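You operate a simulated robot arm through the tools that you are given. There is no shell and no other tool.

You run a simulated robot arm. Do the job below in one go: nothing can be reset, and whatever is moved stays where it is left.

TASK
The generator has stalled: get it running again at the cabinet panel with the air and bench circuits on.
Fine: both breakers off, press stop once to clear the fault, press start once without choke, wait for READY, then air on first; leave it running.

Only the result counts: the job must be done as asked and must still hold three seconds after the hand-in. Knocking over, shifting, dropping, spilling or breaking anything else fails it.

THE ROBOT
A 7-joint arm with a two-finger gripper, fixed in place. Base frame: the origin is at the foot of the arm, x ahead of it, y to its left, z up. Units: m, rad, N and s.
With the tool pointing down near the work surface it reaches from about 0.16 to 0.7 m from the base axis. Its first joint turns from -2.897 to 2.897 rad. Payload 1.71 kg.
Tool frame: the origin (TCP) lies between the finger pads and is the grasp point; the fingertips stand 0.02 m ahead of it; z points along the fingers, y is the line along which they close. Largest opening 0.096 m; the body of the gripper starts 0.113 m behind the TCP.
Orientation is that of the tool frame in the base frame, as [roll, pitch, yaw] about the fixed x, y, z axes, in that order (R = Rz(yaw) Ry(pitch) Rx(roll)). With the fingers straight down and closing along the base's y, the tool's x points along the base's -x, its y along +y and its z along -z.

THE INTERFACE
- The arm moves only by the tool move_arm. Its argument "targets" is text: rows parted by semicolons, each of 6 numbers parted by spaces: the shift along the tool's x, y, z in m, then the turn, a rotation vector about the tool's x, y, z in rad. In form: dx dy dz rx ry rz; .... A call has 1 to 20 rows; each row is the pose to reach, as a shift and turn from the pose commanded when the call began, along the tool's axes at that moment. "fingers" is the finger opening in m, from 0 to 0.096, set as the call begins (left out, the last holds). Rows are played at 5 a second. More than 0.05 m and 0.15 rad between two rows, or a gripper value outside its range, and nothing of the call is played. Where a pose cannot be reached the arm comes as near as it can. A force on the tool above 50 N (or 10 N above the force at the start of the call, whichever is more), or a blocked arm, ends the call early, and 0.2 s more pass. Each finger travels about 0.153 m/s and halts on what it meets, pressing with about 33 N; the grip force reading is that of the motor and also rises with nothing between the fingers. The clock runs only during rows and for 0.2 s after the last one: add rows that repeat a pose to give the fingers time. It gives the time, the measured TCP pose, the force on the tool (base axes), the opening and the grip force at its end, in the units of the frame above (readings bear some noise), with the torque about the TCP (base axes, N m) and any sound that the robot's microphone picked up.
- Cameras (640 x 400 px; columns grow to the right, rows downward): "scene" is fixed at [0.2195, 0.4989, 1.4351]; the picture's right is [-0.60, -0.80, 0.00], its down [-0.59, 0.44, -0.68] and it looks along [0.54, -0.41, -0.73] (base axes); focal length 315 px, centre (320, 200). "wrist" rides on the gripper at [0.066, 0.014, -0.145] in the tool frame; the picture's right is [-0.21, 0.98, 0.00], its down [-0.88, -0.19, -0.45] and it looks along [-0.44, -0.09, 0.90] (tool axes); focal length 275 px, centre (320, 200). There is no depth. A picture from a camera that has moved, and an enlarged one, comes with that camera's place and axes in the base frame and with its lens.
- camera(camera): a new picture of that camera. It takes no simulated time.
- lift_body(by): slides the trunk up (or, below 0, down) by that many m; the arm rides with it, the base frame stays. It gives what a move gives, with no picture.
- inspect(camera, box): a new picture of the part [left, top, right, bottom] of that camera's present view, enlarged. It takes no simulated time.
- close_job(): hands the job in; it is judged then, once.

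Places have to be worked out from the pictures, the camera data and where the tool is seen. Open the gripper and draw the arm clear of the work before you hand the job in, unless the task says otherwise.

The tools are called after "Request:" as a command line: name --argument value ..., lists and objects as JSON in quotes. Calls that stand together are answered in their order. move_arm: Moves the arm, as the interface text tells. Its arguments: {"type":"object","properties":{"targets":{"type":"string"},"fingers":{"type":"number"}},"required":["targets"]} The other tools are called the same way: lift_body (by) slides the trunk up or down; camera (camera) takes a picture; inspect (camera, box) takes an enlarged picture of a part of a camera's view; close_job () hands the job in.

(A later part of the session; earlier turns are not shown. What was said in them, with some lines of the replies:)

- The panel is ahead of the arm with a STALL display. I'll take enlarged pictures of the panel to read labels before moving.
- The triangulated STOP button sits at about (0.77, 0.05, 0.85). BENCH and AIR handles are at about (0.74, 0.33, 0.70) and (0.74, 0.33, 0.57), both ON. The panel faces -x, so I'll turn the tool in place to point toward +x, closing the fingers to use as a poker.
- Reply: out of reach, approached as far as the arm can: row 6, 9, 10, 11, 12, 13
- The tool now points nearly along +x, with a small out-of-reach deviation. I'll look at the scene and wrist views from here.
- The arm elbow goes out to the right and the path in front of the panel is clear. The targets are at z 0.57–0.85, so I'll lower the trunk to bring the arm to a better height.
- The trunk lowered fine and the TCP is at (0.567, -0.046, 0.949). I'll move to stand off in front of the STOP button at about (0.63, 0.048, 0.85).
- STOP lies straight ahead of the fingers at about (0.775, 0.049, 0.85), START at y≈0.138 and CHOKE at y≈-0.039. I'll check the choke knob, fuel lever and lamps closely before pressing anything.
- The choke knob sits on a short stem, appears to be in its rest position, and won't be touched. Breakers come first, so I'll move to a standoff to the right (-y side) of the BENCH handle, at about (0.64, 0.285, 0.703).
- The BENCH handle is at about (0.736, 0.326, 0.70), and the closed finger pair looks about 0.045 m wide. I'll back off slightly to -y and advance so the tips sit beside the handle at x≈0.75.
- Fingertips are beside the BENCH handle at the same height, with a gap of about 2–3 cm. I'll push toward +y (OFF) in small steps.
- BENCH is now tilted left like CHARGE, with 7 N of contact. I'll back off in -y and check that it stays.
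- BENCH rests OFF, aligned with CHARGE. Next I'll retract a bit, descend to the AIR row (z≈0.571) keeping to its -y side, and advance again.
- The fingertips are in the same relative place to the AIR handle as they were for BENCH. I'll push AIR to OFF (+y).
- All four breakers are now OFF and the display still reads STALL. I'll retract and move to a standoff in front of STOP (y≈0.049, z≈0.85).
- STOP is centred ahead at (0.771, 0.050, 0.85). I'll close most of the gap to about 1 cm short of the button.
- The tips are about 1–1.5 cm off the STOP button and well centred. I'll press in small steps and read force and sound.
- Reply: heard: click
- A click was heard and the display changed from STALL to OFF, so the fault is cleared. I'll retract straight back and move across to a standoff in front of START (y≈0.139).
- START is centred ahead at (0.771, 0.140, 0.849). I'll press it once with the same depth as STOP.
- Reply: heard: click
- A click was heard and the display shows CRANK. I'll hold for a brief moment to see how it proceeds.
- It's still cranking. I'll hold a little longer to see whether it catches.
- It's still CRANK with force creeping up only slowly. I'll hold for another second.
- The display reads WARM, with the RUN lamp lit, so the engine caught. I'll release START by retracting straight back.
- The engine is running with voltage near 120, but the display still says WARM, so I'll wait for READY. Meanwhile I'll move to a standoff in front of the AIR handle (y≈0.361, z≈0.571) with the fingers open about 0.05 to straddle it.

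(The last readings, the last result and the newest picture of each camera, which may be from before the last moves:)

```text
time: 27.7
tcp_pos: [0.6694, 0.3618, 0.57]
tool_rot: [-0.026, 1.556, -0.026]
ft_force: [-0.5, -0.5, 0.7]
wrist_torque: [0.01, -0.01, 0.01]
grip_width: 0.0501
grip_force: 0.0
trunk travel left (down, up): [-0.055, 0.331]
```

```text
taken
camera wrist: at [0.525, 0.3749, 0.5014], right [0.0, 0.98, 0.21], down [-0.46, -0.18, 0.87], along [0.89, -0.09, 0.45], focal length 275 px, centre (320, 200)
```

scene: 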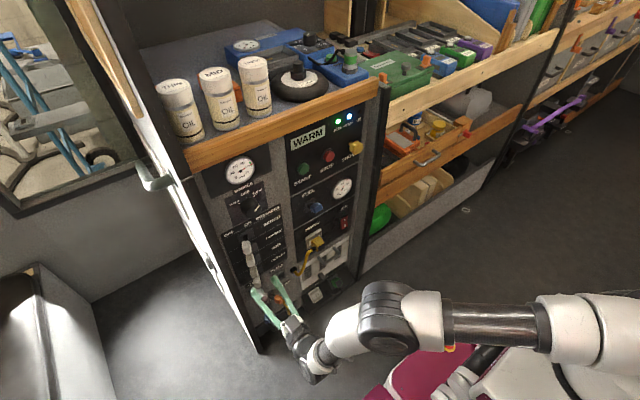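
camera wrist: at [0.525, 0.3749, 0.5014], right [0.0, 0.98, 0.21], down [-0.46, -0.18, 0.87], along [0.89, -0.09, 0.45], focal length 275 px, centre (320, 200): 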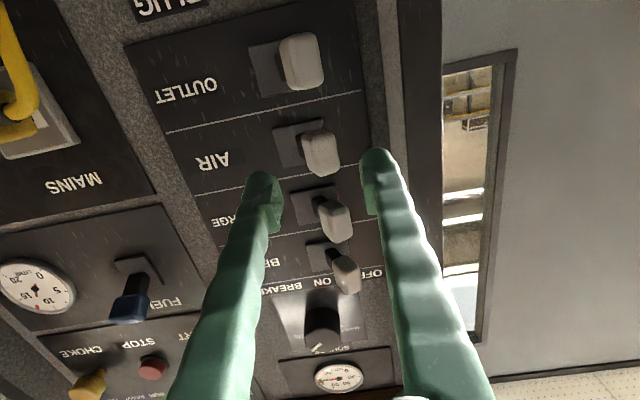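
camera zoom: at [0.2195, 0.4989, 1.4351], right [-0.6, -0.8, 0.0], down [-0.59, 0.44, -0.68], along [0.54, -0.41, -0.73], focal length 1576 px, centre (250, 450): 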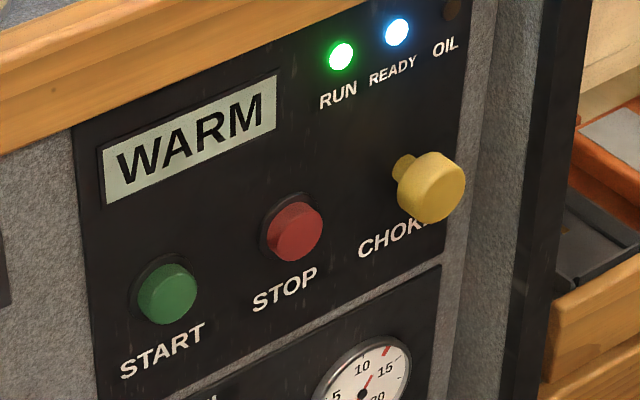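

The AIR handle is centred between the open fingers, with a side wall at y≈0.422 leaving a small margin. The display still shows WARM, so I'll wait about two seconds and narrow the opening slightly.

Request:
move_arm --targets "0 0.001 0 0 0 0; 0 0.001 0 0 0 0; 0 0.001 0 0 0 0; 0 0.001 0 0 0 0; 0 0.001 0 0 0 0; 0 0.001 0 0 0 0; 0 0.001 0 0 0 0; 0 0.001 0 0 0 0; 0 0.001 0 0 0 0" --fingers 0.046

Request:
inspect --camera "scene" --box '[270, 110, 398, 190]'

```text
time: 29.7
tcp_pos: [0.6694, 0.3626, 0.5697]
tool_rot: [-0.001, 1.557, 0.001]
ft_force: [0.4, -0.3, 0.2]
wrist_torque: [0.02, 0.02, -0.04]
grip_width: 0.046
grip_force: 0.0
trunk travel left (down, up): [-0.055, 0.331]
```

```text
5.00 times, centred on (334, 150) of scene
camera zoom: at [0.2195, 0.4989, 1.4351], right [-0.6, -0.8, 0.0], down [-0.59, 0.44, -0.68], along [0.54, -0.41, -0.73], focal length 1576 px, centre (250, 450)
```

zoom: 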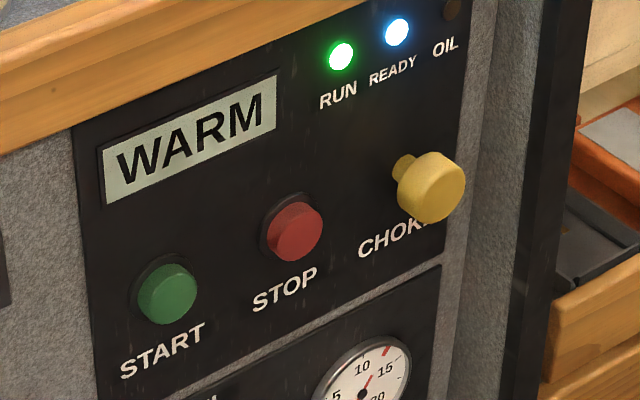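

It's still WARM, though the READY lamp appeared lit in each sample, possibly blinking. I'll sample at a different interval.

Request:
move_arm --targets "0 0 0 0 0 0"

Request:
inspect --camera "scene" --box '[270, 110, 398, 190]'

```text
time: 30.1
tcp_pos: [0.6692, 0.363, 0.5695]
tool_rot: [0.004, 1.556, 0.002]
ft_force: [-0.3, -0.1, 0.0]
wrist_torque: [0.0, 0.02, 0.01]
grip_width: 0.0463
grip_force: 0.1
trunk travel left (down, up): [-0.055, 0.331]
```

```text
5.00 times, centred on (334, 150) of scene
camera zoom: at [0.2195, 0.4989, 1.4351], right [-0.6, -0.8, 0.0], down [-0.59, 0.44, -0.68], along [0.54, -0.41, -0.73], focal length 1576 px, centre (250, 450)
```

zoom: 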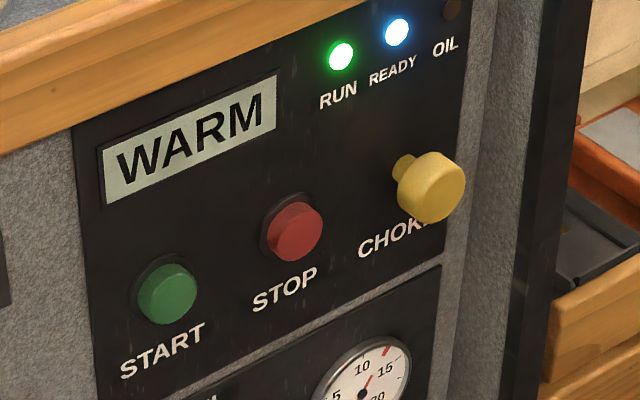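

Request:
move_arm --targets "0 0 0 0 0 0; 0 0 0 0 0 0; 0 0 0 0 0 0; 0 0 0 0 0 0; 0 0 0 0 0 0; 0 0 0 0 0 0; 0 0 0 0 0 0; 0 0 0 0 0 0; 0 0 0 0 0 0; 0 0 0 0 0 0; 0 0 0 0 0 0; 0 0 0 0 0 0; 0 0 0 0 0 0; 0 0 0 0 0 0"

Request:
inspect --camera "scene" --box '[270, 110, 398, 190]'

```text
time: 33.1
tcp_pos: [0.6698, 0.3629, 0.569]
tool_rot: [-0.001, 1.557, 0.001]
ft_force: [0.1, 0.6, 0.0]
wrist_torque: [-0.02, -0.01, 0.02]
grip_width: 0.0462
grip_force: 0.1
trunk travel left (down, up): [-0.055, 0.331]
```

```text
5.00 times, centred on (334, 150) of scene
camera zoom: at [0.2195, 0.4989, 1.4351], right [-0.6, -0.8, 0.0], down [-0.59, 0.44, -0.68], along [0.54, -0.41, -0.73], focal length 1576 px, centre (250, 450)
```

zoom: 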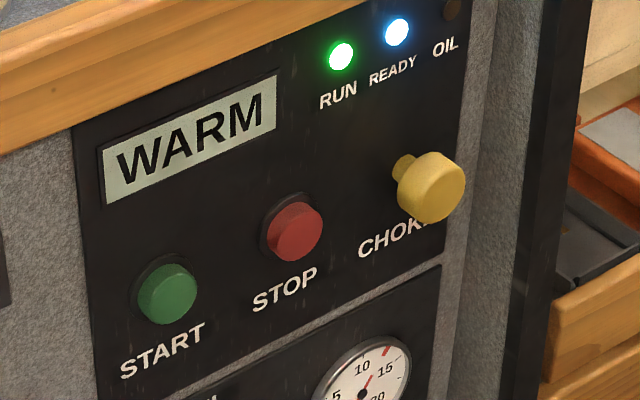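

The text still reads WARM after 8 s, so I'll keep waiting for the display to change. Waiting does no harm.

Request:
move_arm --targets "0 0 0 0 0 0; 0 0 0 0 0 0; 0 0 0 0 0 0; 0 0 0 0 0 0; 0 0 0 0 0 0; 0 0 0 0 0 0; 0 0 0 0 0 0; 0 0 0 0 0 0; 0 0 0 0 0 0; 0 0 0 0 0 0; 0 0 0 0 0 0; 0 0 0 0 0 0; 0 0 0 0 0 0; 0 0 0 0 0 0; 0 0 0 0 0 0; 0 0 0 0 0 0; 0 0 0 0 0 0; 0 0 0 0 0 0; 0 0 0 0 0 0; 0 0 0 0 0 0"

Request:
inspect --camera "scene" --box '[270, 110, 398, 190]'

```text
time: 37.3
tcp_pos: [0.669, 0.3626, 0.5698]
tool_rot: [0.003, 1.557, 0.003]
ft_force: [0.1, -0.3, 0.8]
wrist_torque: [0.0, -0.01, 0.0]
grip_width: 0.0462
grip_force: 0.0
trunk travel left (down, up): [-0.055, 0.331]
```

```text
5.00 times, centred on (334, 150) of scene
camera zoom: at [0.2195, 0.4989, 1.4351], right [-0.6, -0.8, 0.0], down [-0.59, 0.44, -0.68], along [0.54, -0.41, -0.73], focal length 1576 px, centre (250, 450)
```

zoom: 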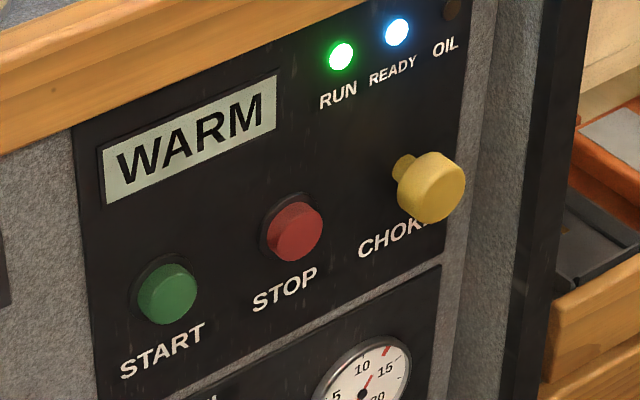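

RUN and READY lamps look steady but the display still says WARM. I'll give the warm-up more time and watch for the display text to change.

Request:
move_arm --targets "0 0 0 0 0 0; 0 0 0 0 0 0; 0 0 0 0 0 0; 0 0 0 0 0 0; 0 0 0 0 0 0; 0 0 0 0 0 0; 0 0 0 0 0 0; 0 0 0 0 0 0; 0 0 0 0 0 0; 0 0 0 0 0 0; 0 0 0 0 0 0; 0 0 0 0 0 0; 0 0 0 0 0 0; 0 0 0 0 0 0; 0 0 0 0 0 0; 0 0 0 0 0 0; 0 0 0 0 0 0; 0 0 0 0 0 0; 0 0 0 0 0 0; 0 0 0 0 0 0"

Request:
inspect --camera "scene" --box '[270, 110, 398, 190]'

Request:
inspect --camera "scene" --box '[200, 140, 296, 200]'

```text
time: 41.5
tcp_pos: [0.6699, 0.3626, 0.5697]
tool_rot: [0.004, 1.557, 0.002]
ft_force: [0.1, -0.3, 0.1]
wrist_torque: [0.01, -0.02, 0.01]
grip_width: 0.046
grip_force: 0.0
trunk travel left (down, up): [-0.055, 0.331]
```

```text
5.00 times, centred on (334, 150) of scene
camera zoom: at [0.2195, 0.4989, 1.4351], right [-0.6, -0.8, 0.0], down [-0.59, 0.44, -0.68], along [0.54, -0.41, -0.73], focal length 1576 px, centre (250, 450)
```

zoom: 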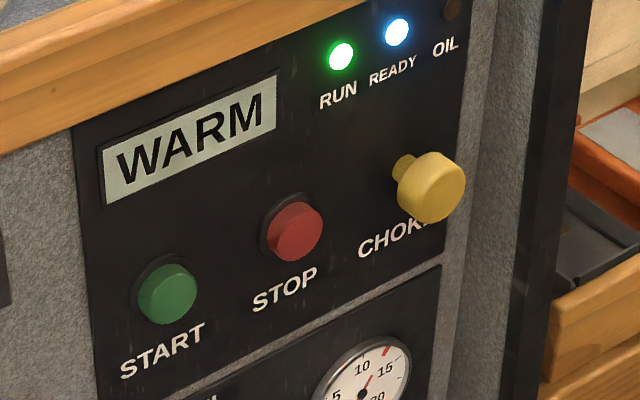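

```text
6.67 times, centred on (248, 170) of scene
camera zoom: at [0.2195, 0.4989, 1.4351], right [-0.6, -0.8, 0.0], down [-0.59, 0.44, -0.68], along [0.54, -0.41, -0.73], focal length 2101 px, centre (800, 400)
```

zoom: 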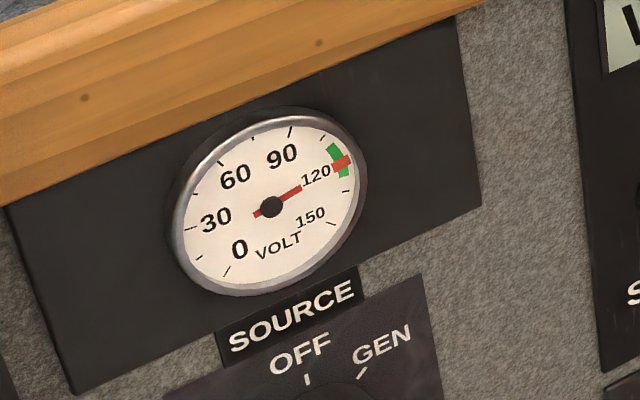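

Voltage is in the green band, but the display still reads WARM. I'll keep waiting.

Request:
move_arm --targets "0 0 0 0 0 0; 0 0 0 0 0 0; 0 0 0 0 0 0; 0 0 0 0 0 0; 0 0 0 0 0 0; 0 0 0 0 0 0; 0 0 0 0 0 0; 0 0 0 0 0 0; 0 0 0 0 0 0; 0 0 0 0 0 0; 0 0 0 0 0 0; 0 0 0 0 0 0; 0 0 0 0 0 0; 0 0 0 0 0 0; 0 0 0 0 0 0; 0 0 0 0 0 0; 0 0 0 0 0 0; 0 0 0 0 0 0; 0 0 0 0 0 0"

Request:
inspect --camera "scene" --box '[270, 110, 398, 190]'

```text
time: 45.5
tcp_pos: [0.6697, 0.362, 0.5704]
tool_rot: [0.002, 1.556, 0.004]
ft_force: [0.0, 0.7, -0.3]
wrist_torque: [0.04, 0.02, 0.0]
grip_width: 0.0459
grip_force: 0.0
trunk travel left (down, up): [-0.055, 0.331]
```

```text
5.00 times, centred on (334, 150) of scene
camera zoom: at [0.2195, 0.4989, 1.4351], right [-0.6, -0.8, 0.0], down [-0.59, 0.44, -0.68], along [0.54, -0.41, -0.73], focal length 1576 px, centre (250, 450)
```

zoom: 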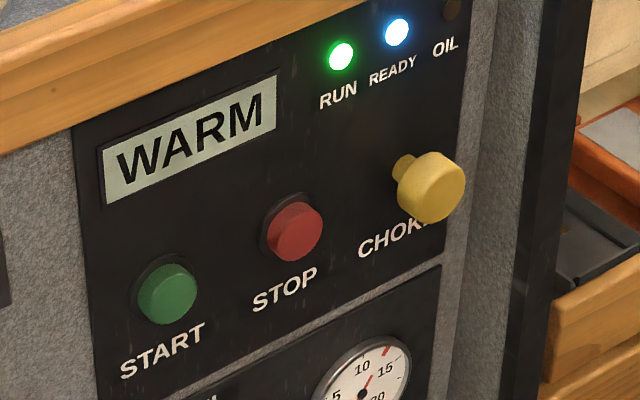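

It's WARM after about 21 s. I'll keep waiting with two wait calls before the next look.

Request:
move_arm --targets "0 0 0 0 0 0; 0 0 0 0 0 0; 0 0 0 0 0 0; 0 0 0 0 0 0; 0 0 0 0 0 0; 0 0 0 0 0 0; 0 0 0 0 0 0; 0 0 0 0 0 0; 0 0 0 0 0 0; 0 0 0 0 0 0; 0 0 0 0 0 0; 0 0 0 0 0 0; 0 0 0 0 0 0; 0 0 0 0 0 0; 0 0 0 0 0 0; 0 0 0 0 0 0; 0 0 0 0 0 0; 0 0 0 0 0 0; 0 0 0 0 0 0; 0 0 0 0 0 0"

Request:
move_arm --targets "0 0 0 0 0 0; 0 0 0 0 0 0; 0 0 0 0 0 0; 0 0 0 0 0 0; 0 0 0 0 0 0; 0 0 0 0 0 0; 0 0 0 0 0 0; 0 0 0 0 0 0; 0 0 0 0 0 0; 0 0 0 0 0 0; 0 0 0 0 0 0; 0 0 0 0 0 0; 0 0 0 0 0 0; 0 0 0 0 0 0; 0 0 0 0 0 0; 0 0 0 0 0 0; 0 0 0 0 0 0; 0 0 0 0 0 0; 0 0 0 0 0 0; 0 0 0 0 0 0"

Request:
inspect --camera "scene" --box '[270, 110, 398, 190]'

```text
time: 49.7
tcp_pos: [0.6702, 0.3624, 0.5712]
tool_rot: [0.001, 1.558, 0.0]
ft_force: [-0.3, -0.3, -0.5]
wrist_torque: [-0.03, 0.05, -0.02]
grip_width: 0.0461
grip_force: 0.1
trunk travel left (down, up): [-0.055, 0.331]
```

```text
time: 53.9
tcp_pos: [0.6702, 0.3628, 0.5681]
tool_rot: [0.003, 1.558, 0.002]
ft_force: [-0.5, -0.5, -0.1]
wrist_torque: [0.0, -0.04, -0.03]
grip_width: 0.0459
grip_force: 0.1
trunk travel left (down, up): [-0.055, 0.331]
```

```text
5.00 times, centred on (334, 150) of scene
camera zoom: at [0.2195, 0.4989, 1.4351], right [-0.6, -0.8, 0.0], down [-0.59, 0.44, -0.68], along [0.54, -0.41, -0.73], focal length 1576 px, centre (250, 450)
```

zoom: 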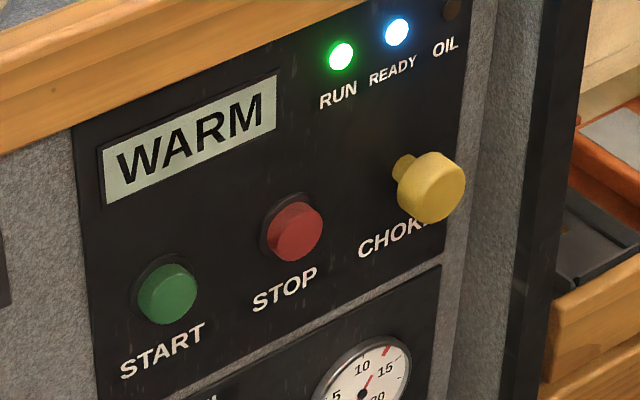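

It still reads WARM. I'll wait further to rule out a long warm-up before deciding what the steady READY lamp means.

Request:
move_arm --targets "0 0 0 0 0 0; 0 0 0 0 0 0; 0 0 0 0 0 0; 0 0 0 0 0 0; 0 0 0 0 0 0; 0 0 0 0 0 0; 0 0 0 0 0 0; 0 0 0 0 0 0; 0 0 0 0 0 0; 0 0 0 0 0 0; 0 0 0 0 0 0; 0 0 0 0 0 0; 0 0 0 0 0 0; 0 0 0 0 0 0; 0 0 0 0 0 0; 0 0 0 0 0 0; 0 0 0 0 0 0; 0 0 0 0 0 0; 0 0 0 0 0 0; 0 0 0 0 0 0"

Request:
inspect --camera "scene" --box '[270, 110, 398, 190]'

Request:
move_arm --targets "0 0 0 0 0 0; 0 0 0 0 0 0; 0 0 0 0 0 0; 0 0 0 0 0 0; 0 0 0 0 0 0; 0 0 0 0 0 0; 0 0 0 0 0 0; 0 0 0 0 0 0; 0 0 0 0 0 0; 0 0 0 0 0 0; 0 0 0 0 0 0; 0 0 0 0 0 0; 0 0 0 0 0 0; 0 0 0 0 0 0; 0 0 0 0 0 0; 0 0 0 0 0 0; 0 0 0 0 0 0; 0 0 0 0 0 0; 0 0 0 0 0 0; 0 0 0 0 0 0"

Request:
inspect --camera "scene" --box '[270, 110, 398, 190]'

```text
time: 58.1
tcp_pos: [0.67, 0.3627, 0.5702]
tool_rot: [0.002, 1.557, 0.0]
ft_force: [-0.2, 0.3, 0.2]
wrist_torque: [0.0, 0.0, 0.02]
grip_width: 0.0458
grip_force: 0.0
trunk travel left (down, up): [-0.055, 0.331]
```

```text
5.00 times, centred on (334, 150) of scene
camera zoom: at [0.2195, 0.4989, 1.4351], right [-0.6, -0.8, 0.0], down [-0.59, 0.44, -0.68], along [0.54, -0.41, -0.73], focal length 1576 px, centre (250, 450)
```

zoom: 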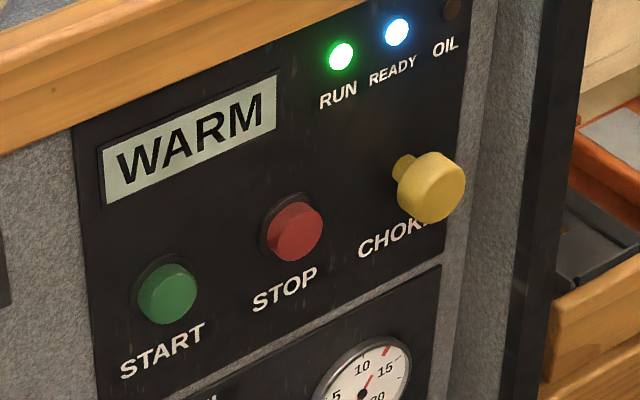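

```text
time: 62.3
tcp_pos: [0.6692, 0.3629, 0.5694]
tool_rot: [0.0, 1.557, 0.004]
ft_force: [0.4, 0.0, 0.1]
wrist_torque: [-0.04, -0.02, 0.0]
grip_width: 0.0461
grip_force: 0.1
trunk travel left (down, up): [-0.055, 0.331]
```

```text
5.00 times, centred on (334, 150) of scene
camera zoom: at [0.2195, 0.4989, 1.4351], right [-0.6, -0.8, 0.0], down [-0.59, 0.44, -0.68], along [0.54, -0.41, -0.73], focal length 1576 px, centre (250, 450)
```

zoom: 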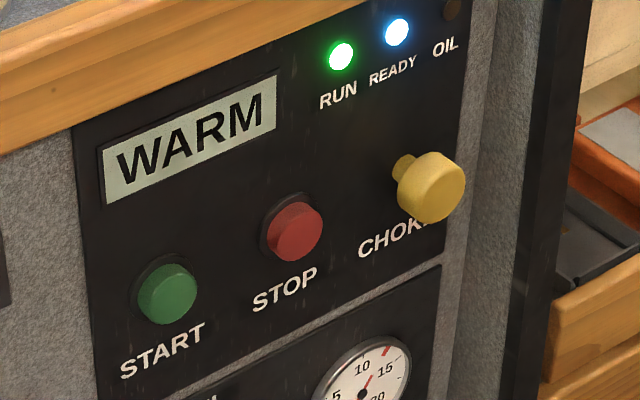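

WARM has held for about 38 s with RUN and READY lit every time. To rule out a lamp blinking in step with my sampling, I'll make a tiny trunk move to shift the sampling phase and look again.

Request:
lift_body --by 0.002

Request:
inspect --camera "scene" --box '[270, 110, 398, 190]'

Request:
lift_body --by -0.002

Request:
inspect --camera "scene" --box '[270, 110, 398, 190]'

```text
time: 62.8
tcp_pos: [0.6698, 0.3616, 0.5711]
tool_rot: [0.002, 1.557, 0.003]
ft_force: [0.3, -0.1, 0.5]
wrist_torque: [0.0, 0.0, 0.0]
grip_width: 0.0462
grip_force: 0.1
trunk travel left (down, up): [-0.057, 0.329]
```

```text
5.00 times, centred on (334, 150) of scene
camera zoom: at [0.2195, 0.4989, 1.4351], right [-0.6, -0.8, 0.0], down [-0.59, 0.44, -0.68], along [0.54, -0.41, -0.73], focal length 1576 px, centre (250, 450)
```

zoom: 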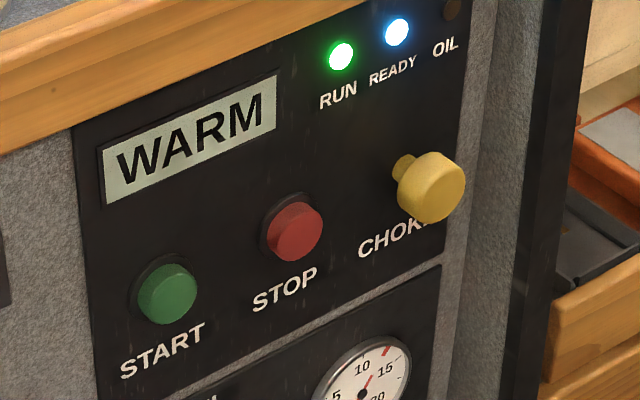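

```text
time: 63.3
tcp_pos: [0.6686, 0.3623, 0.5705]
tool_rot: [0.004, 1.555, 0.003]
ft_force: [0.7, 0.0, 0.3]
wrist_torque: [0.0, 0.01, 0.05]
grip_width: 0.046
grip_force: 0.1
trunk travel left (down, up): [-0.055, 0.331]
```

```text
5.00 times, centred on (334, 150) of scene
camera zoom: at [0.2195, 0.4989, 1.4351], right [-0.6, -0.8, 0.0], down [-0.59, 0.44, -0.68], along [0.54, -0.41, -0.73], focal length 1576 px, centre (250, 450)
```

zoom: 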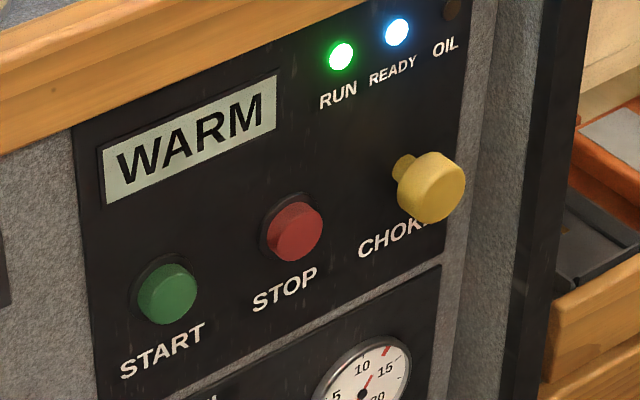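

The lamp is lit at the shifted phases as well, so it's steady. I'll allow one more stretch of waiting to see whether the text changes.

Request:
move_arm --targets "0 0 0 0 0 0; 0 0 0 0 0 0; 0 0 0 0 0 0; 0 0 0 0 0 0; 0 0 0 0 0 0; 0 0 0 0 0 0; 0 0 0 0 0 0; 0 0 0 0 0 0; 0 0 0 0 0 0; 0 0 0 0 0 0; 0 0 0 0 0 0; 0 0 0 0 0 0; 0 0 0 0 0 0; 0 0 0 0 0 0; 0 0 0 0 0 0; 0 0 0 0 0 0; 0 0 0 0 0 0; 0 0 0 0 0 0; 0 0 0 0 0 0; 0 0 0 0 0 0"

Request:
move_arm --targets "0 0 0 0 0 0; 0 0 0 0 0 0; 0 0 0 0 0 0; 0 0 0 0 0 0; 0 0 0 0 0 0; 0 0 0 0 0 0; 0 0 0 0 0 0; 0 0 0 0 0 0; 0 0 0 0 0 0; 0 0 0 0 0 0; 0 0 0 0 0 0; 0 0 0 0 0 0; 0 0 0 0 0 0; 0 0 0 0 0 0; 0 0 0 0 0 0; 0 0 0 0 0 0; 0 0 0 0 0 0; 0 0 0 0 0 0; 0 0 0 0 0 0; 0 0 0 0 0 0"

Request:
move_arm --targets "0 0 0 0 0 0; 0 0 0 0 0 0; 0 0 0 0 0 0; 0 0 0 0 0 0; 0 0 0 0 0 0; 0 0 0 0 0 0; 0 0 0 0 0 0; 0 0 0 0 0 0; 0 0 0 0 0 0; 0 0 0 0 0 0; 0 0 0 0 0 0; 0 0 0 0 0 0; 0 0 0 0 0 0; 0 0 0 0 0 0; 0 0 0 0 0 0; 0 0 0 0 0 0; 0 0 0 0 0 0; 0 0 0 0 0 0; 0 0 0 0 0 0; 0 0 0 0 0 0"

Request:
move_arm --targets "0 0 0 0 0 0; 0 0 0 0 0 0; 0 0 0 0 0 0; 0 0 0 0 0 0; 0 0 0 0 0 0; 0 0 0 0 0 0; 0 0 0 0 0 0; 0 0 0 0 0 0; 0 0 0 0 0 0; 0 0 0 0 0 0; 0 0 0 0 0 0; 0 0 0 0 0 0; 0 0 0 0 0 0; 0 0 0 0 0 0; 0 0 0 0 0 0; 0 0 0 0 0 0; 0 0 0 0 0 0; 0 0 0 0 0 0; 0 0 0 0 0 0; 0 0 0 0 0 0"

Request:
inspect --camera "scene" --box '[270, 110, 398, 190]'

```text
time: 67.5
tcp_pos: [0.6695, 0.3628, 0.5704]
tool_rot: [0.002, 1.556, 0.0]
ft_force: [-0.1, -0.3, -0.3]
wrist_torque: [0.0, 0.0, 0.0]
grip_width: 0.0462
grip_force: 0.0
trunk travel left (down, up): [-0.055, 0.331]
```

```text
time: 71.7
tcp_pos: [0.6699, 0.363, 0.5704]
tool_rot: [0.001, 1.557, 0.002]
ft_force: [-1.5, 0.4, 0.5]
wrist_torque: [0.01, 0.0, -0.01]
grip_width: 0.0458
grip_force: 0.2
trunk travel left (down, up): [-0.055, 0.331]
```

```text
time: 75.9
tcp_pos: [0.669, 0.3614, 0.5704]
tool_rot: [0.002, 1.557, 0.001]
ft_force: [-0.4, -0.1, -0.8]
wrist_torque: [0.01, 0.0, 0.02]
grip_width: 0.0459
grip_force: 0.2
trunk travel left (down, up): [-0.055, 0.331]
```

```text
time: 80.1
tcp_pos: [0.6699, 0.362, 0.5696]
tool_rot: [0.001, 1.556, 0.0]
ft_force: [-0.3, 0.0, 0.3]
wrist_torque: [0.0, 0.0, 0.0]
grip_width: 0.046
grip_force: 0.2
trunk travel left (down, up): [-0.055, 0.331]
```

```text
5.00 times, centred on (334, 150) of scene
camera zoom: at [0.2195, 0.4989, 1.4351], right [-0.6, -0.8, 0.0], down [-0.59, 0.44, -0.68], along [0.54, -0.41, -0.73], focal length 1576 px, centre (250, 450)
```

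zoom: 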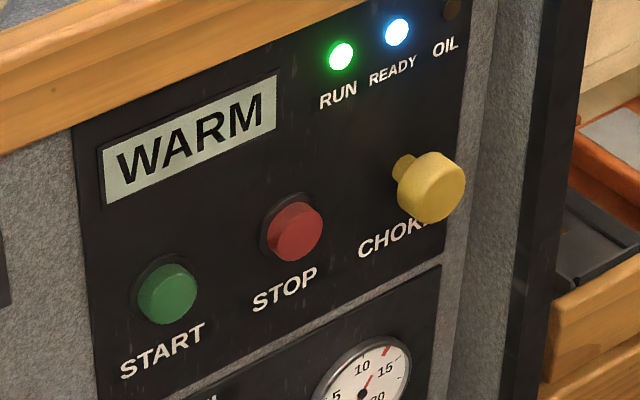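

After 55 s nothing changes: the READY lamp is steadily lit, voltage is in the green, and WARM evidently describes the warm engine. READY is given, so I'll advance the open fingers around the AIR handle.

Request:
move_arm --targets "0 0.001 0.02 0 0 0; 0 0.001 0.04 0 0 0; 0 0.001 0.05 0 0 0; 0 0.001 0.058 0 0 0; 0 0.001 0.058 0 0 0" --fingers 0.046

Request:
camera --camera "wrist"

Request:
inspect --camera "scene" --box '[210, 210, 338, 290]'

```text
time: 81.3
tcp_pos: [0.7271, 0.3633, 0.5704]
tool_rot: [0.007, 1.555, 0.004]
ft_force: [0.7, -0.3, 0.8]
wrist_torque: [0.02, 0.02, 0.03]
grip_width: 0.046
grip_force: 0.0
trunk travel left (down, up): [-0.055, 0.331]
```

```text
taken
camera wrist: at [0.583, 0.3773, 0.5027], right [0.0, 0.98, 0.21], down [-0.46, -0.18, 0.87], along [0.89, -0.09, 0.45], focal length 275 px, centre (320, 200)
```

wrist: 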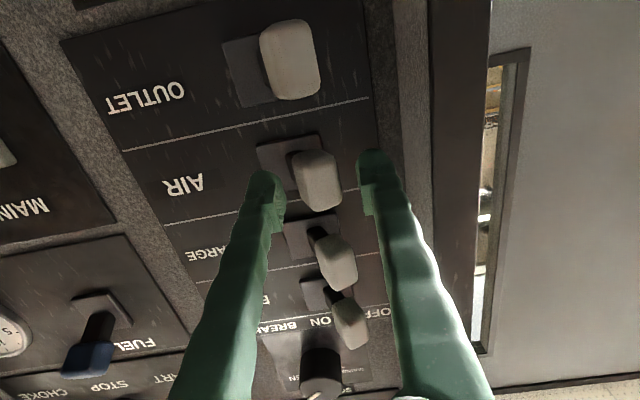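

```text
5.00 times, centred on (274, 250) of scene
camera zoom: at [0.2195, 0.4989, 1.4351], right [-0.6, -0.8, 0.0], down [-0.59, 0.44, -0.68], along [0.54, -0.41, -0.73], focal length 1576 px, centre (550, -50)
```

zoom: 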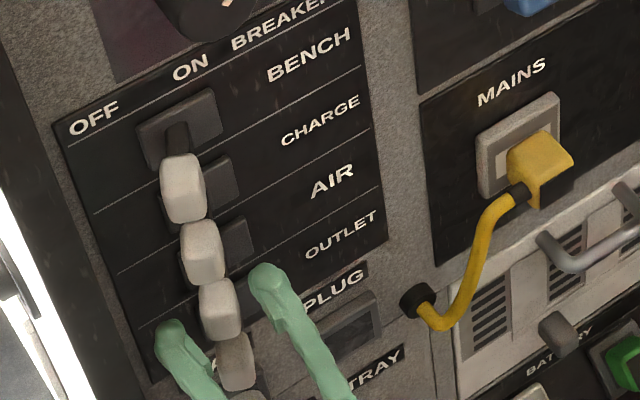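

The AIR handle sits between the two fingertips. I'll shift toward -y so the left finger pushes it to ON.

Request:
move_arm --targets "0 -0.008 0.001 0 0 0; 0 -0.018 0.001 0 0 0; 0 -0.028 0.001 0 0 0; 0 -0.038 0.001 0 0 0; 0 -0.046 0.001 0 0 0; 0 -0.052 0.001 0 0 0; 0 -0.052 0.001 0 0 0" --fingers 0.046

Request:
camera --camera "wrist"

Request:
inspect --camera "scene" --box '[210, 210, 338, 290]'

Request:
inspect --camera "scene" --box '[270, 110, 398, 190]'

```text
time: 82.9
tcp_pos: [0.7288, 0.3134, 0.5708]
tool_rot: [0.021, 1.555, 0.02]
ft_force: [0.1, 8.2, 0.8]
wrist_torque: [0.03, -0.01, 0.16]
grip_width: 0.052
grip_force: 4.8
trunk travel left (down, up): [-0.055, 0.331]
```

```text
taken
camera wrist: at [0.5842, 0.3263, 0.5031], right [0.0, 0.98, 0.21], down [-0.46, -0.19, 0.87], along [0.89, -0.09, 0.45], focal length 275 px, centre (320, 200)
```

wrist: 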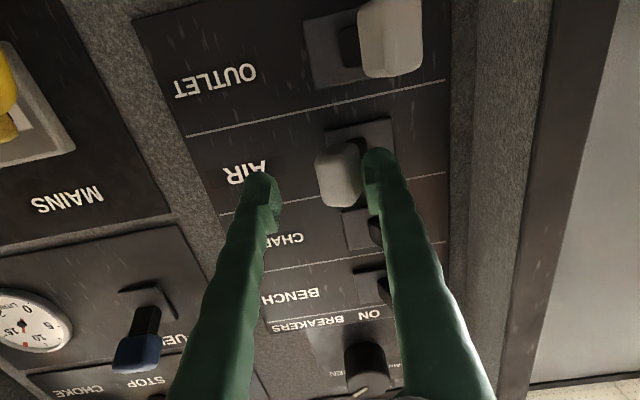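

```text
5.00 times, centred on (274, 250) of scene
camera zoom: at [0.2195, 0.4989, 1.4351], right [-0.6, -0.8, 0.0], down [-0.59, 0.44, -0.68], along [0.54, -0.41, -0.73], focal length 1576 px, centre (550, -50)
```

zoom: 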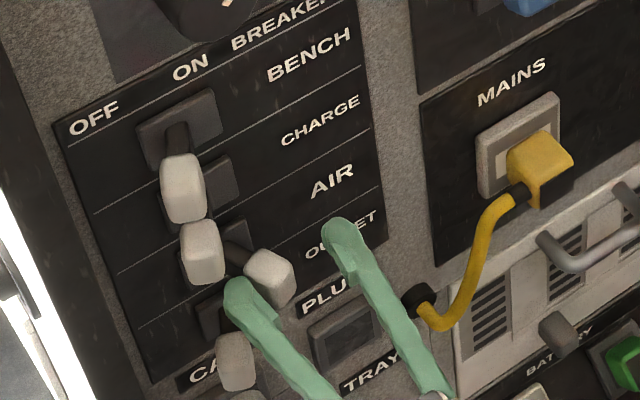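

```text
5.00 times, centred on (334, 150) of scene
camera zoom: at [0.2195, 0.4989, 1.4351], right [-0.6, -0.8, 0.0], down [-0.59, 0.44, -0.68], along [0.54, -0.41, -0.73], focal length 1576 px, centre (250, 450)
```

zoom: 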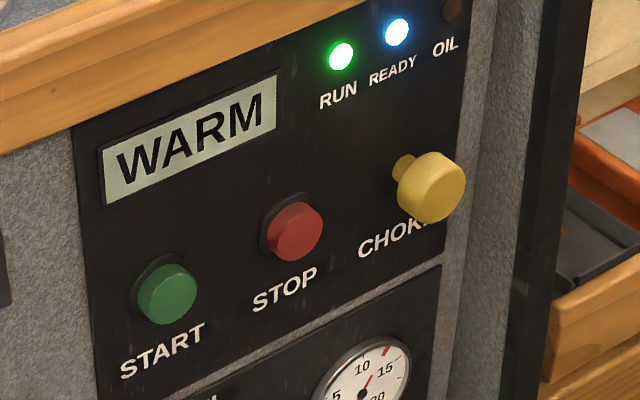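

AIR is now at ON and the engine keeps running. I'll recentre to release contact and retract, then check the panel.

Request:
move_arm --targets "0 0.006 0 0 0 0; 0 0.013 0 0 0 0; 0 0.014 -0.02 0 0 0; 0 0.014 -0.04 0 0 0; 0 0.014 -0.065 0 0 0; 0 0.014 -0.065 0 0 0" --fingers 0.046

Request:
inspect --camera "scene" --box '[210, 210, 338, 290]'

Request:
inspect --camera "scene" --box '[210, 110, 370, 210]'

Request:
inspect --camera "scene" --box '[290, 170, 386, 230]'

```text
time: 84.3
tcp_pos: [0.6646, 0.3238, 0.5692]
tool_rot: [0.007, 1.557, 0.005]
ft_force: [0.0, -0.1, 0.6]
wrist_torque: [-0.04, -0.02, 0.0]
grip_width: 0.0455
grip_force: 0.1
trunk travel left (down, up): [-0.055, 0.331]
```

```text
5.00 times, centred on (274, 250) of scene
camera zoom: at [0.2195, 0.4989, 1.4351], right [-0.6, -0.8, 0.0], down [-0.59, 0.44, -0.68], along [0.54, -0.41, -0.73], focal length 1576 px, centre (550, -50)
```

zoom: 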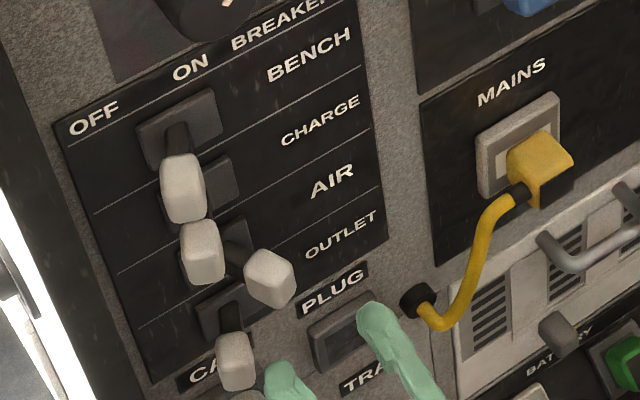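

```text
4.00 times, centred on (290, 160) of scene
camera zoom: at [0.2195, 0.4989, 1.4351], right [-0.6, -0.8, 0.0], down [-0.59, 0.44, -0.68], along [0.54, -0.41, -0.73], focal length 1261 px, centre (440, 360)
```

zoom: 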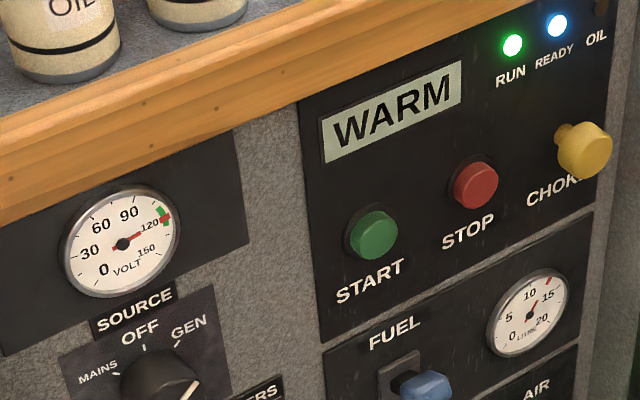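

```text
6.67 times, centred on (338, 200) of scene
camera zoom: at [0.2195, 0.4989, 1.4351], right [-0.6, -0.8, 0.0], down [-0.59, 0.44, -0.68], along [0.54, -0.41, -0.73], focal length 2101 px, centre (200, 200)
```

zoom: 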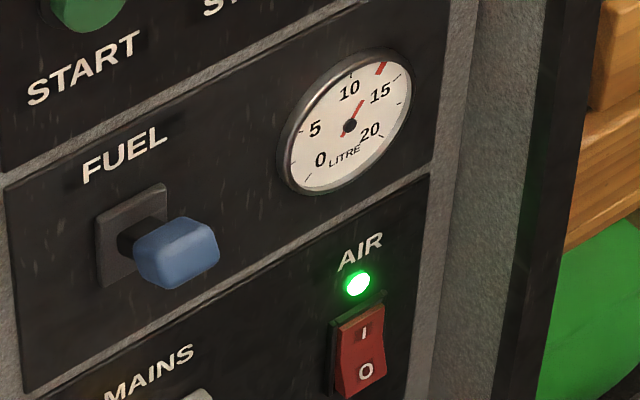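

AIR's green lamp lit up, voltage holds in the green and the engine is running. I'll move up to a standoff in front of the BENCH handle (y≈0.363, z≈0.698), which also lets the load settle.

Request:
move_arm --targets "-0.03 0.01 0 0 0 0; -0.06 0.02 0 0 0 0; -0.09 0.03 0.002 0 0 0; -0.115 0.038 0.003 0 0 0; -0.128 0.0395 0.004 0 0 0; -0.128 0.0395 0.004 0 0 0; -0.128 0.0395 0.004 0 0 0; -0.128 0.0395 0.004 0 0 0; -0.128 0.0395 0.004 0 0 0; -0.128 0.0395 0.004 0 0 0; -0.128 0.0395 0.004 0 0 0; -0.128 0.0395 0.004 0 0 0; -0.128 0.0395 0.004 0 0 0; -0.128 0.0395 0.004 0 0 0" --fingers 0.046

Request:
camera --camera "wrist"

Request:
inspect --camera "scene" --box '[210, 110, 370, 210]'

Request:
inspect --camera "scene" --box '[210, 190, 370, 290]'

```text
time: 87.3
tcp_pos: [0.6663, 0.3643, 0.6979]
tool_rot: [0.005, 1.557, 0.004]
ft_force: [-1.4, -0.3, 0.2]
wrist_torque: [-0.02, -0.02, -0.03]
grip_width: 0.0458
grip_force: 0.0
trunk travel left (down, up): [-0.055, 0.331]
```

```text
taken
camera wrist: at [0.5214, 0.3767, 0.6305], right [0.0, 0.98, 0.21], down [-0.46, -0.18, 0.87], along [0.89, -0.09, 0.45], focal length 275 px, centre (320, 200)
```

wrist: 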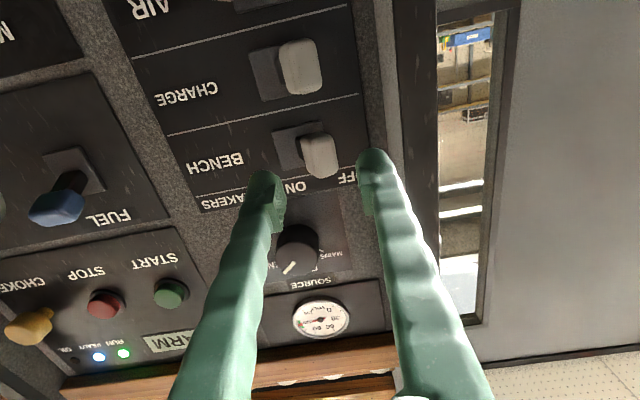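

```text
4.00 times, centred on (290, 160) of scene
camera zoom: at [0.2195, 0.4989, 1.4351], right [-0.6, -0.8, 0.0], down [-0.59, 0.44, -0.68], along [0.54, -0.41, -0.73], focal length 1261 px, centre (440, 360)
```

zoom: 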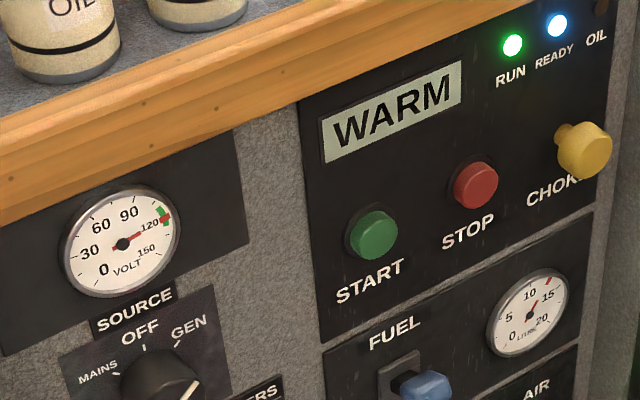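

```text
4.00 times, centred on (290, 240) of scene
camera zoom: at [0.2195, 0.4989, 1.4351], right [-0.6, -0.8, 0.0], down [-0.59, 0.44, -0.68], along [0.54, -0.41, -0.73], focal length 1261 px, centre (440, 40)
```

zoom: 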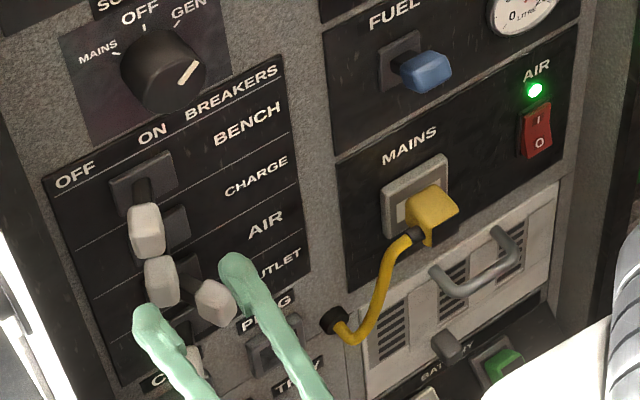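

Everything is steady three seconds after AIR went on. I'll advance around the BENCH handle and push it to ON (-y).

Request:
move_arm --targets "0 -0.001 0.02 0 0 0; 0 -0.0015 0.04 0 0 0; 0 -0.0015 0.052 0 0 0; 0 -0.0015 0.061 0 0 0; 0 -0.0015 0.061 0 0 0" --fingers 0.046

Request:
camera --camera "wrist"

Request:
inspect --camera "scene" --box '[210, 190, 338, 270]'

```text
time: 88.5
tcp_pos: [0.7273, 0.3625, 0.6991]
tool_rot: [-0.002, 1.558, -0.001]
ft_force: [0.3, 0.3, -0.4]
wrist_torque: [0.01, -0.01, 0.02]
grip_width: 0.0459
grip_force: 0.2
trunk travel left (down, up): [-0.055, 0.331]
```

```text
taken
camera wrist: at [0.5826, 0.3759, 0.6303], right [0.0, 0.98, 0.21], down [-0.46, -0.18, 0.87], along [0.89, -0.09, 0.45], focal length 275 px, centre (320, 200)
```

wrist: 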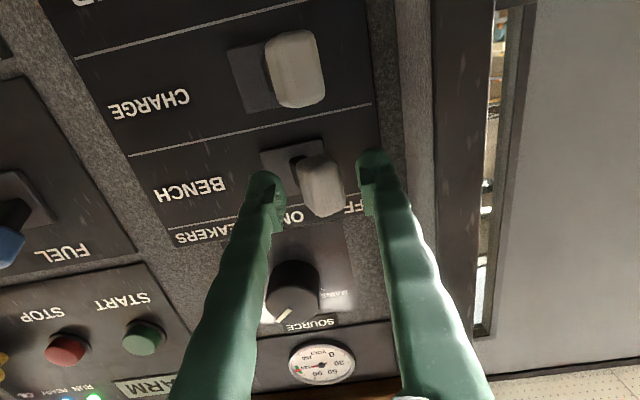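

```text
5.00 times, centred on (274, 230) of scene
camera zoom: at [0.2195, 0.4989, 1.4351], right [-0.6, -0.8, 0.0], down [-0.59, 0.44, -0.68], along [0.54, -0.41, -0.73], focal length 1576 px, centre (550, 50)
```

zoom: 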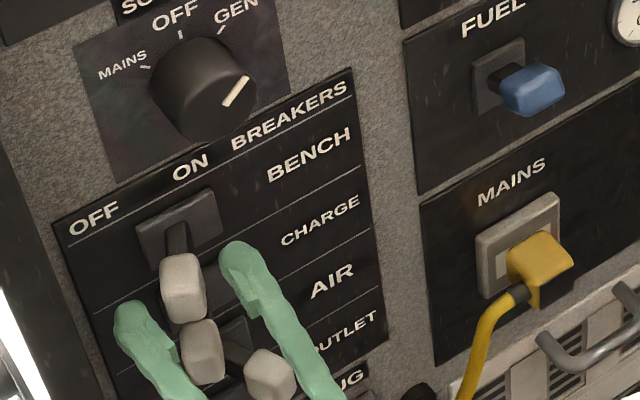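

The BENCH handle is between the fingertips, just as AIR was. I'll push it to -y (ON).

Request:
move_arm --targets "0 -0.008 0.001 0 0 0; 0 -0.018 0.001 0 0 0; 0 -0.028 0.001 0 0 0; 0 -0.038 0.001 0 0 0; 0 -0.046 0.001 0 0 0; 0 -0.051 0.001 0 0 0; 0 -0.051 0.001 0 0 0" --fingers 0.046

Request:
inspect --camera "scene" --box '[210, 190, 338, 270]'

Request:
inspect --camera "scene" --box '[210, 110, 370, 210]'

```text
time: 90.1
tcp_pos: [0.7276, 0.3133, 0.6983]
tool_rot: [-0.005, 1.556, -0.004]
ft_force: [-2.4, 7.5, 1.2]
wrist_torque: [0.03, 0.0, 0.13]
grip_width: 0.0508
grip_force: 3.7
trunk travel left (down, up): [-0.055, 0.331]
```

```text
5.00 times, centred on (274, 230) of scene
camera zoom: at [0.2195, 0.4989, 1.4351], right [-0.6, -0.8, 0.0], down [-0.59, 0.44, -0.68], along [0.54, -0.41, -0.73], focal length 1576 px, centre (550, 50)
```

zoom: 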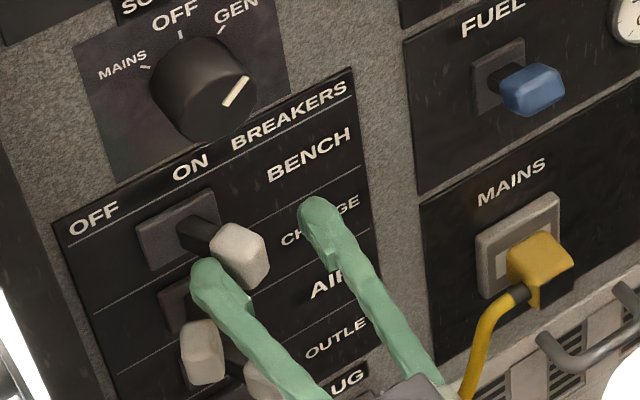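

```text
4.00 times, centred on (290, 160) of scene
camera zoom: at [0.2195, 0.4989, 1.4351], right [-0.6, -0.8, 0.0], down [-0.59, 0.44, -0.68], along [0.54, -0.41, -0.73], focal length 1261 px, centre (440, 360)
```

zoom: 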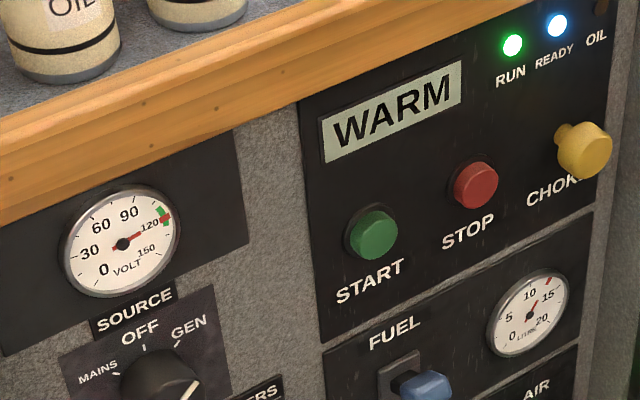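

BENCH is at ON and the generator is still running with steady voltage. I'll recentre, withdraw the fingers straight back and clear the panel.

Request:
move_arm --targets "0 0.006 0 0 0 0; 0 0.013 0 0 0 0; 0 0.013 -0.02 0 0 0; 0 0.013 -0.045 0 0 0; 0 0.013 -0.075 0 0 0; 0 0.0 -0.11 0 0 0; 0 -0.03 -0.14 0 0 0; 0 -0.06 -0.17 0 0 0; 0 -0.06 -0.17 0 0 0" --fingers 0.046

Request:
camera --camera "scene"

Request:
inspect --camera "scene" --box '[210, 110, 370, 210]'

Request:
inspect --camera "scene" --box '[210, 190, 370, 290]'

```text
time: 92.1
tcp_pos: [0.5549, 0.2536, 0.6987]
tool_rot: [-0.01, 1.555, -0.011]
ft_force: [0.8, -0.4, -0.1]
wrist_torque: [-0.01, -0.01, -0.05]
grip_width: 0.0462
grip_force: 0.2
trunk travel left (down, up): [-0.055, 0.331]
```

```text
taken
```

scene: 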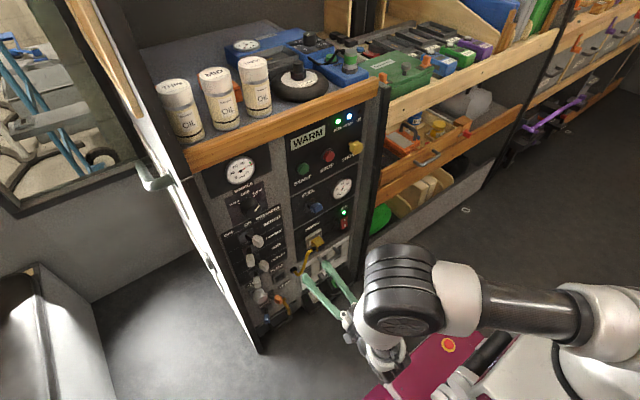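

```text
4.00 times, centred on (290, 160) of scene
camera zoom: at [0.2195, 0.4989, 1.4351], right [-0.6, -0.8, 0.0], down [-0.59, 0.44, -0.68], along [0.54, -0.41, -0.73], focal length 1261 px, centre (440, 360)
```

zoom: 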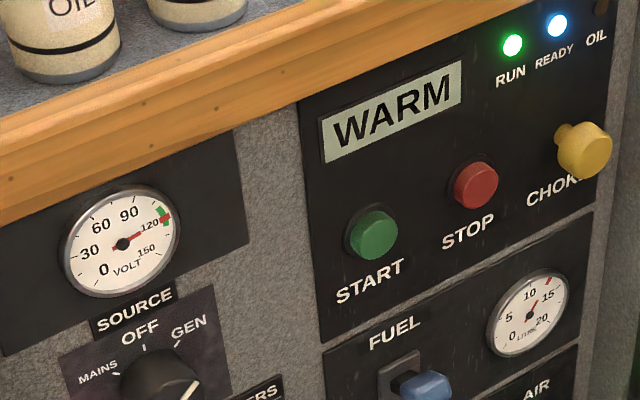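

```text
4.00 times, centred on (290, 240) of scene
camera zoom: at [0.2195, 0.4989, 1.4351], right [-0.6, -0.8, 0.0], down [-0.59, 0.44, -0.68], along [0.54, -0.41, -0.73], focal length 1261 px, centre (440, 40)
```

zoom: 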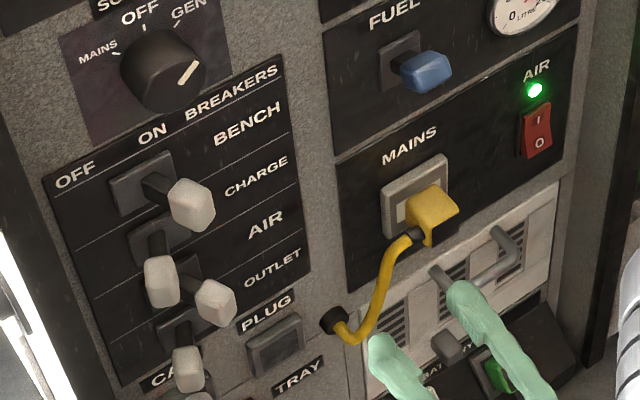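

Both BENCH and AIR are ON, CHARGE and OUTLET are untouched at OFF, and RUN, READY and AIR lamps are lit. I'll open the gripper, draw back a little more and wait a few seconds to confirm it holds.

Request:
move_arm --targets "0 -0.01 -0.015 0 0 0; 0 -0.02 -0.03 0 0 0; 0 -0.02 -0.03 0 0 0; 0 -0.02 -0.03 0 0 0; 0 -0.02 -0.03 0 0 0; 0 -0.02 -0.03 0 0 0; 0 -0.02 -0.03 0 0 0; 0 -0.02 -0.03 0 0 0; 0 -0.02 -0.03 0 0 0; 0 -0.02 -0.03 0 0 0; 0 -0.02 -0.03 0 0 0; 0 -0.02 -0.03 0 0 0; 0 -0.02 -0.03 0 0 0; 0 -0.02 -0.03 0 0 0; 0 -0.02 -0.03 0 0 0; 0 -0.02 -0.03 0 0 0; 0 -0.02 -0.03 0 0 0; 0 -0.02 -0.03 0 0 0; 0 -0.02 -0.03 0 0 0; 0 -0.02 -0.03 0 0 0" --fingers 0.096

Request:
camera --camera "scene"

Request:
inspect --camera "scene" --box '[210, 110, 370, 210]'

Request:
inspect --camera "scene" --box '[210, 190, 370, 290]'

```text
time: 96.3
tcp_pos: [0.528, 0.2325, 0.6964]
tool_rot: [-0.016, 1.557, -0.018]
ft_force: [-0.3, 0.3, -0.5]
wrist_torque: [-0.01, -0.01, 0.02]
grip_width: 0.0958
grip_force: 0.1
trunk travel left (down, up): [-0.055, 0.331]
```

```text
taken
```

scene: 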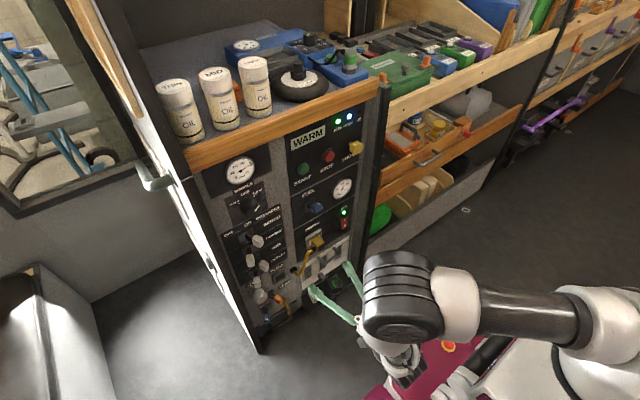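

```text
4.00 times, centred on (290, 160) of scene
camera zoom: at [0.2195, 0.4989, 1.4351], right [-0.6, -0.8, 0.0], down [-0.59, 0.44, -0.68], along [0.54, -0.41, -0.73], focal length 1261 px, centre (440, 360)
```

zoom: 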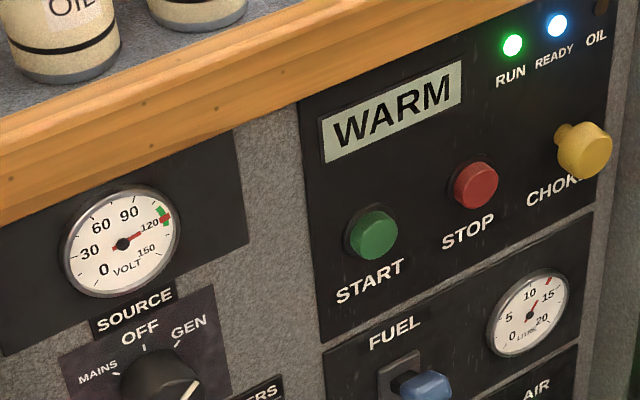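

```text
4.00 times, centred on (290, 240) of scene
camera zoom: at [0.2195, 0.4989, 1.4351], right [-0.6, -0.8, 0.0], down [-0.59, 0.44, -0.68], along [0.54, -0.41, -0.73], focal length 1261 px, centre (440, 40)
```

zoom: 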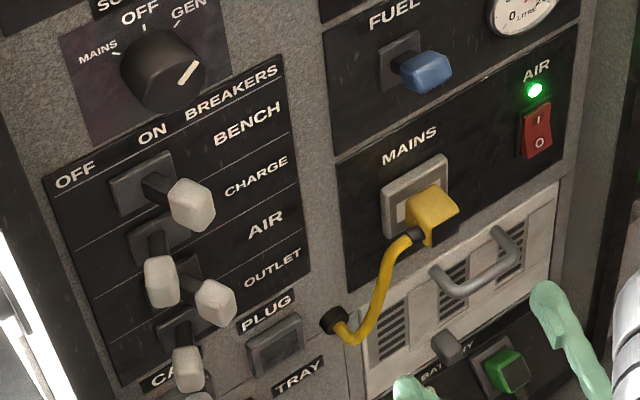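

Six seconds after BENCH went on, everything still holds: RUN and READY are lit, voltage is in the green, and AIR and BENCH are ON. The gripper is open and clear of the work, so I'll hand in.

Request:
close_job

```text
The job is handed in.
```

The generator is running again with the AIR and BENCH breakers on, and I've handed the job in. At my last look, about six seconds after BENCH went on, the RUN, READY and AIR lamps were lit and the voltage was in the green band.

- **Sequence:** I switched both breakers off and pressed STOP once, which changed the display from STALL to OFF. I then pressed START once without touching the choke. AIR went on first, and BENCH about seven seconds later.
- **READY:** the display never showed the word READY. The READY lamp came on as the engine caught and stayed lit, but the text read WARM throughout. I waited about 55 seconds, saw no change, and took the steady lamp as the signal.
- **START hold:** I held START for roughly two seconds, until the engine caught.

CHARGE and OUTLET stayed off, and I touched nothing else on the panel. The gripper is open and clear of the cabinet.
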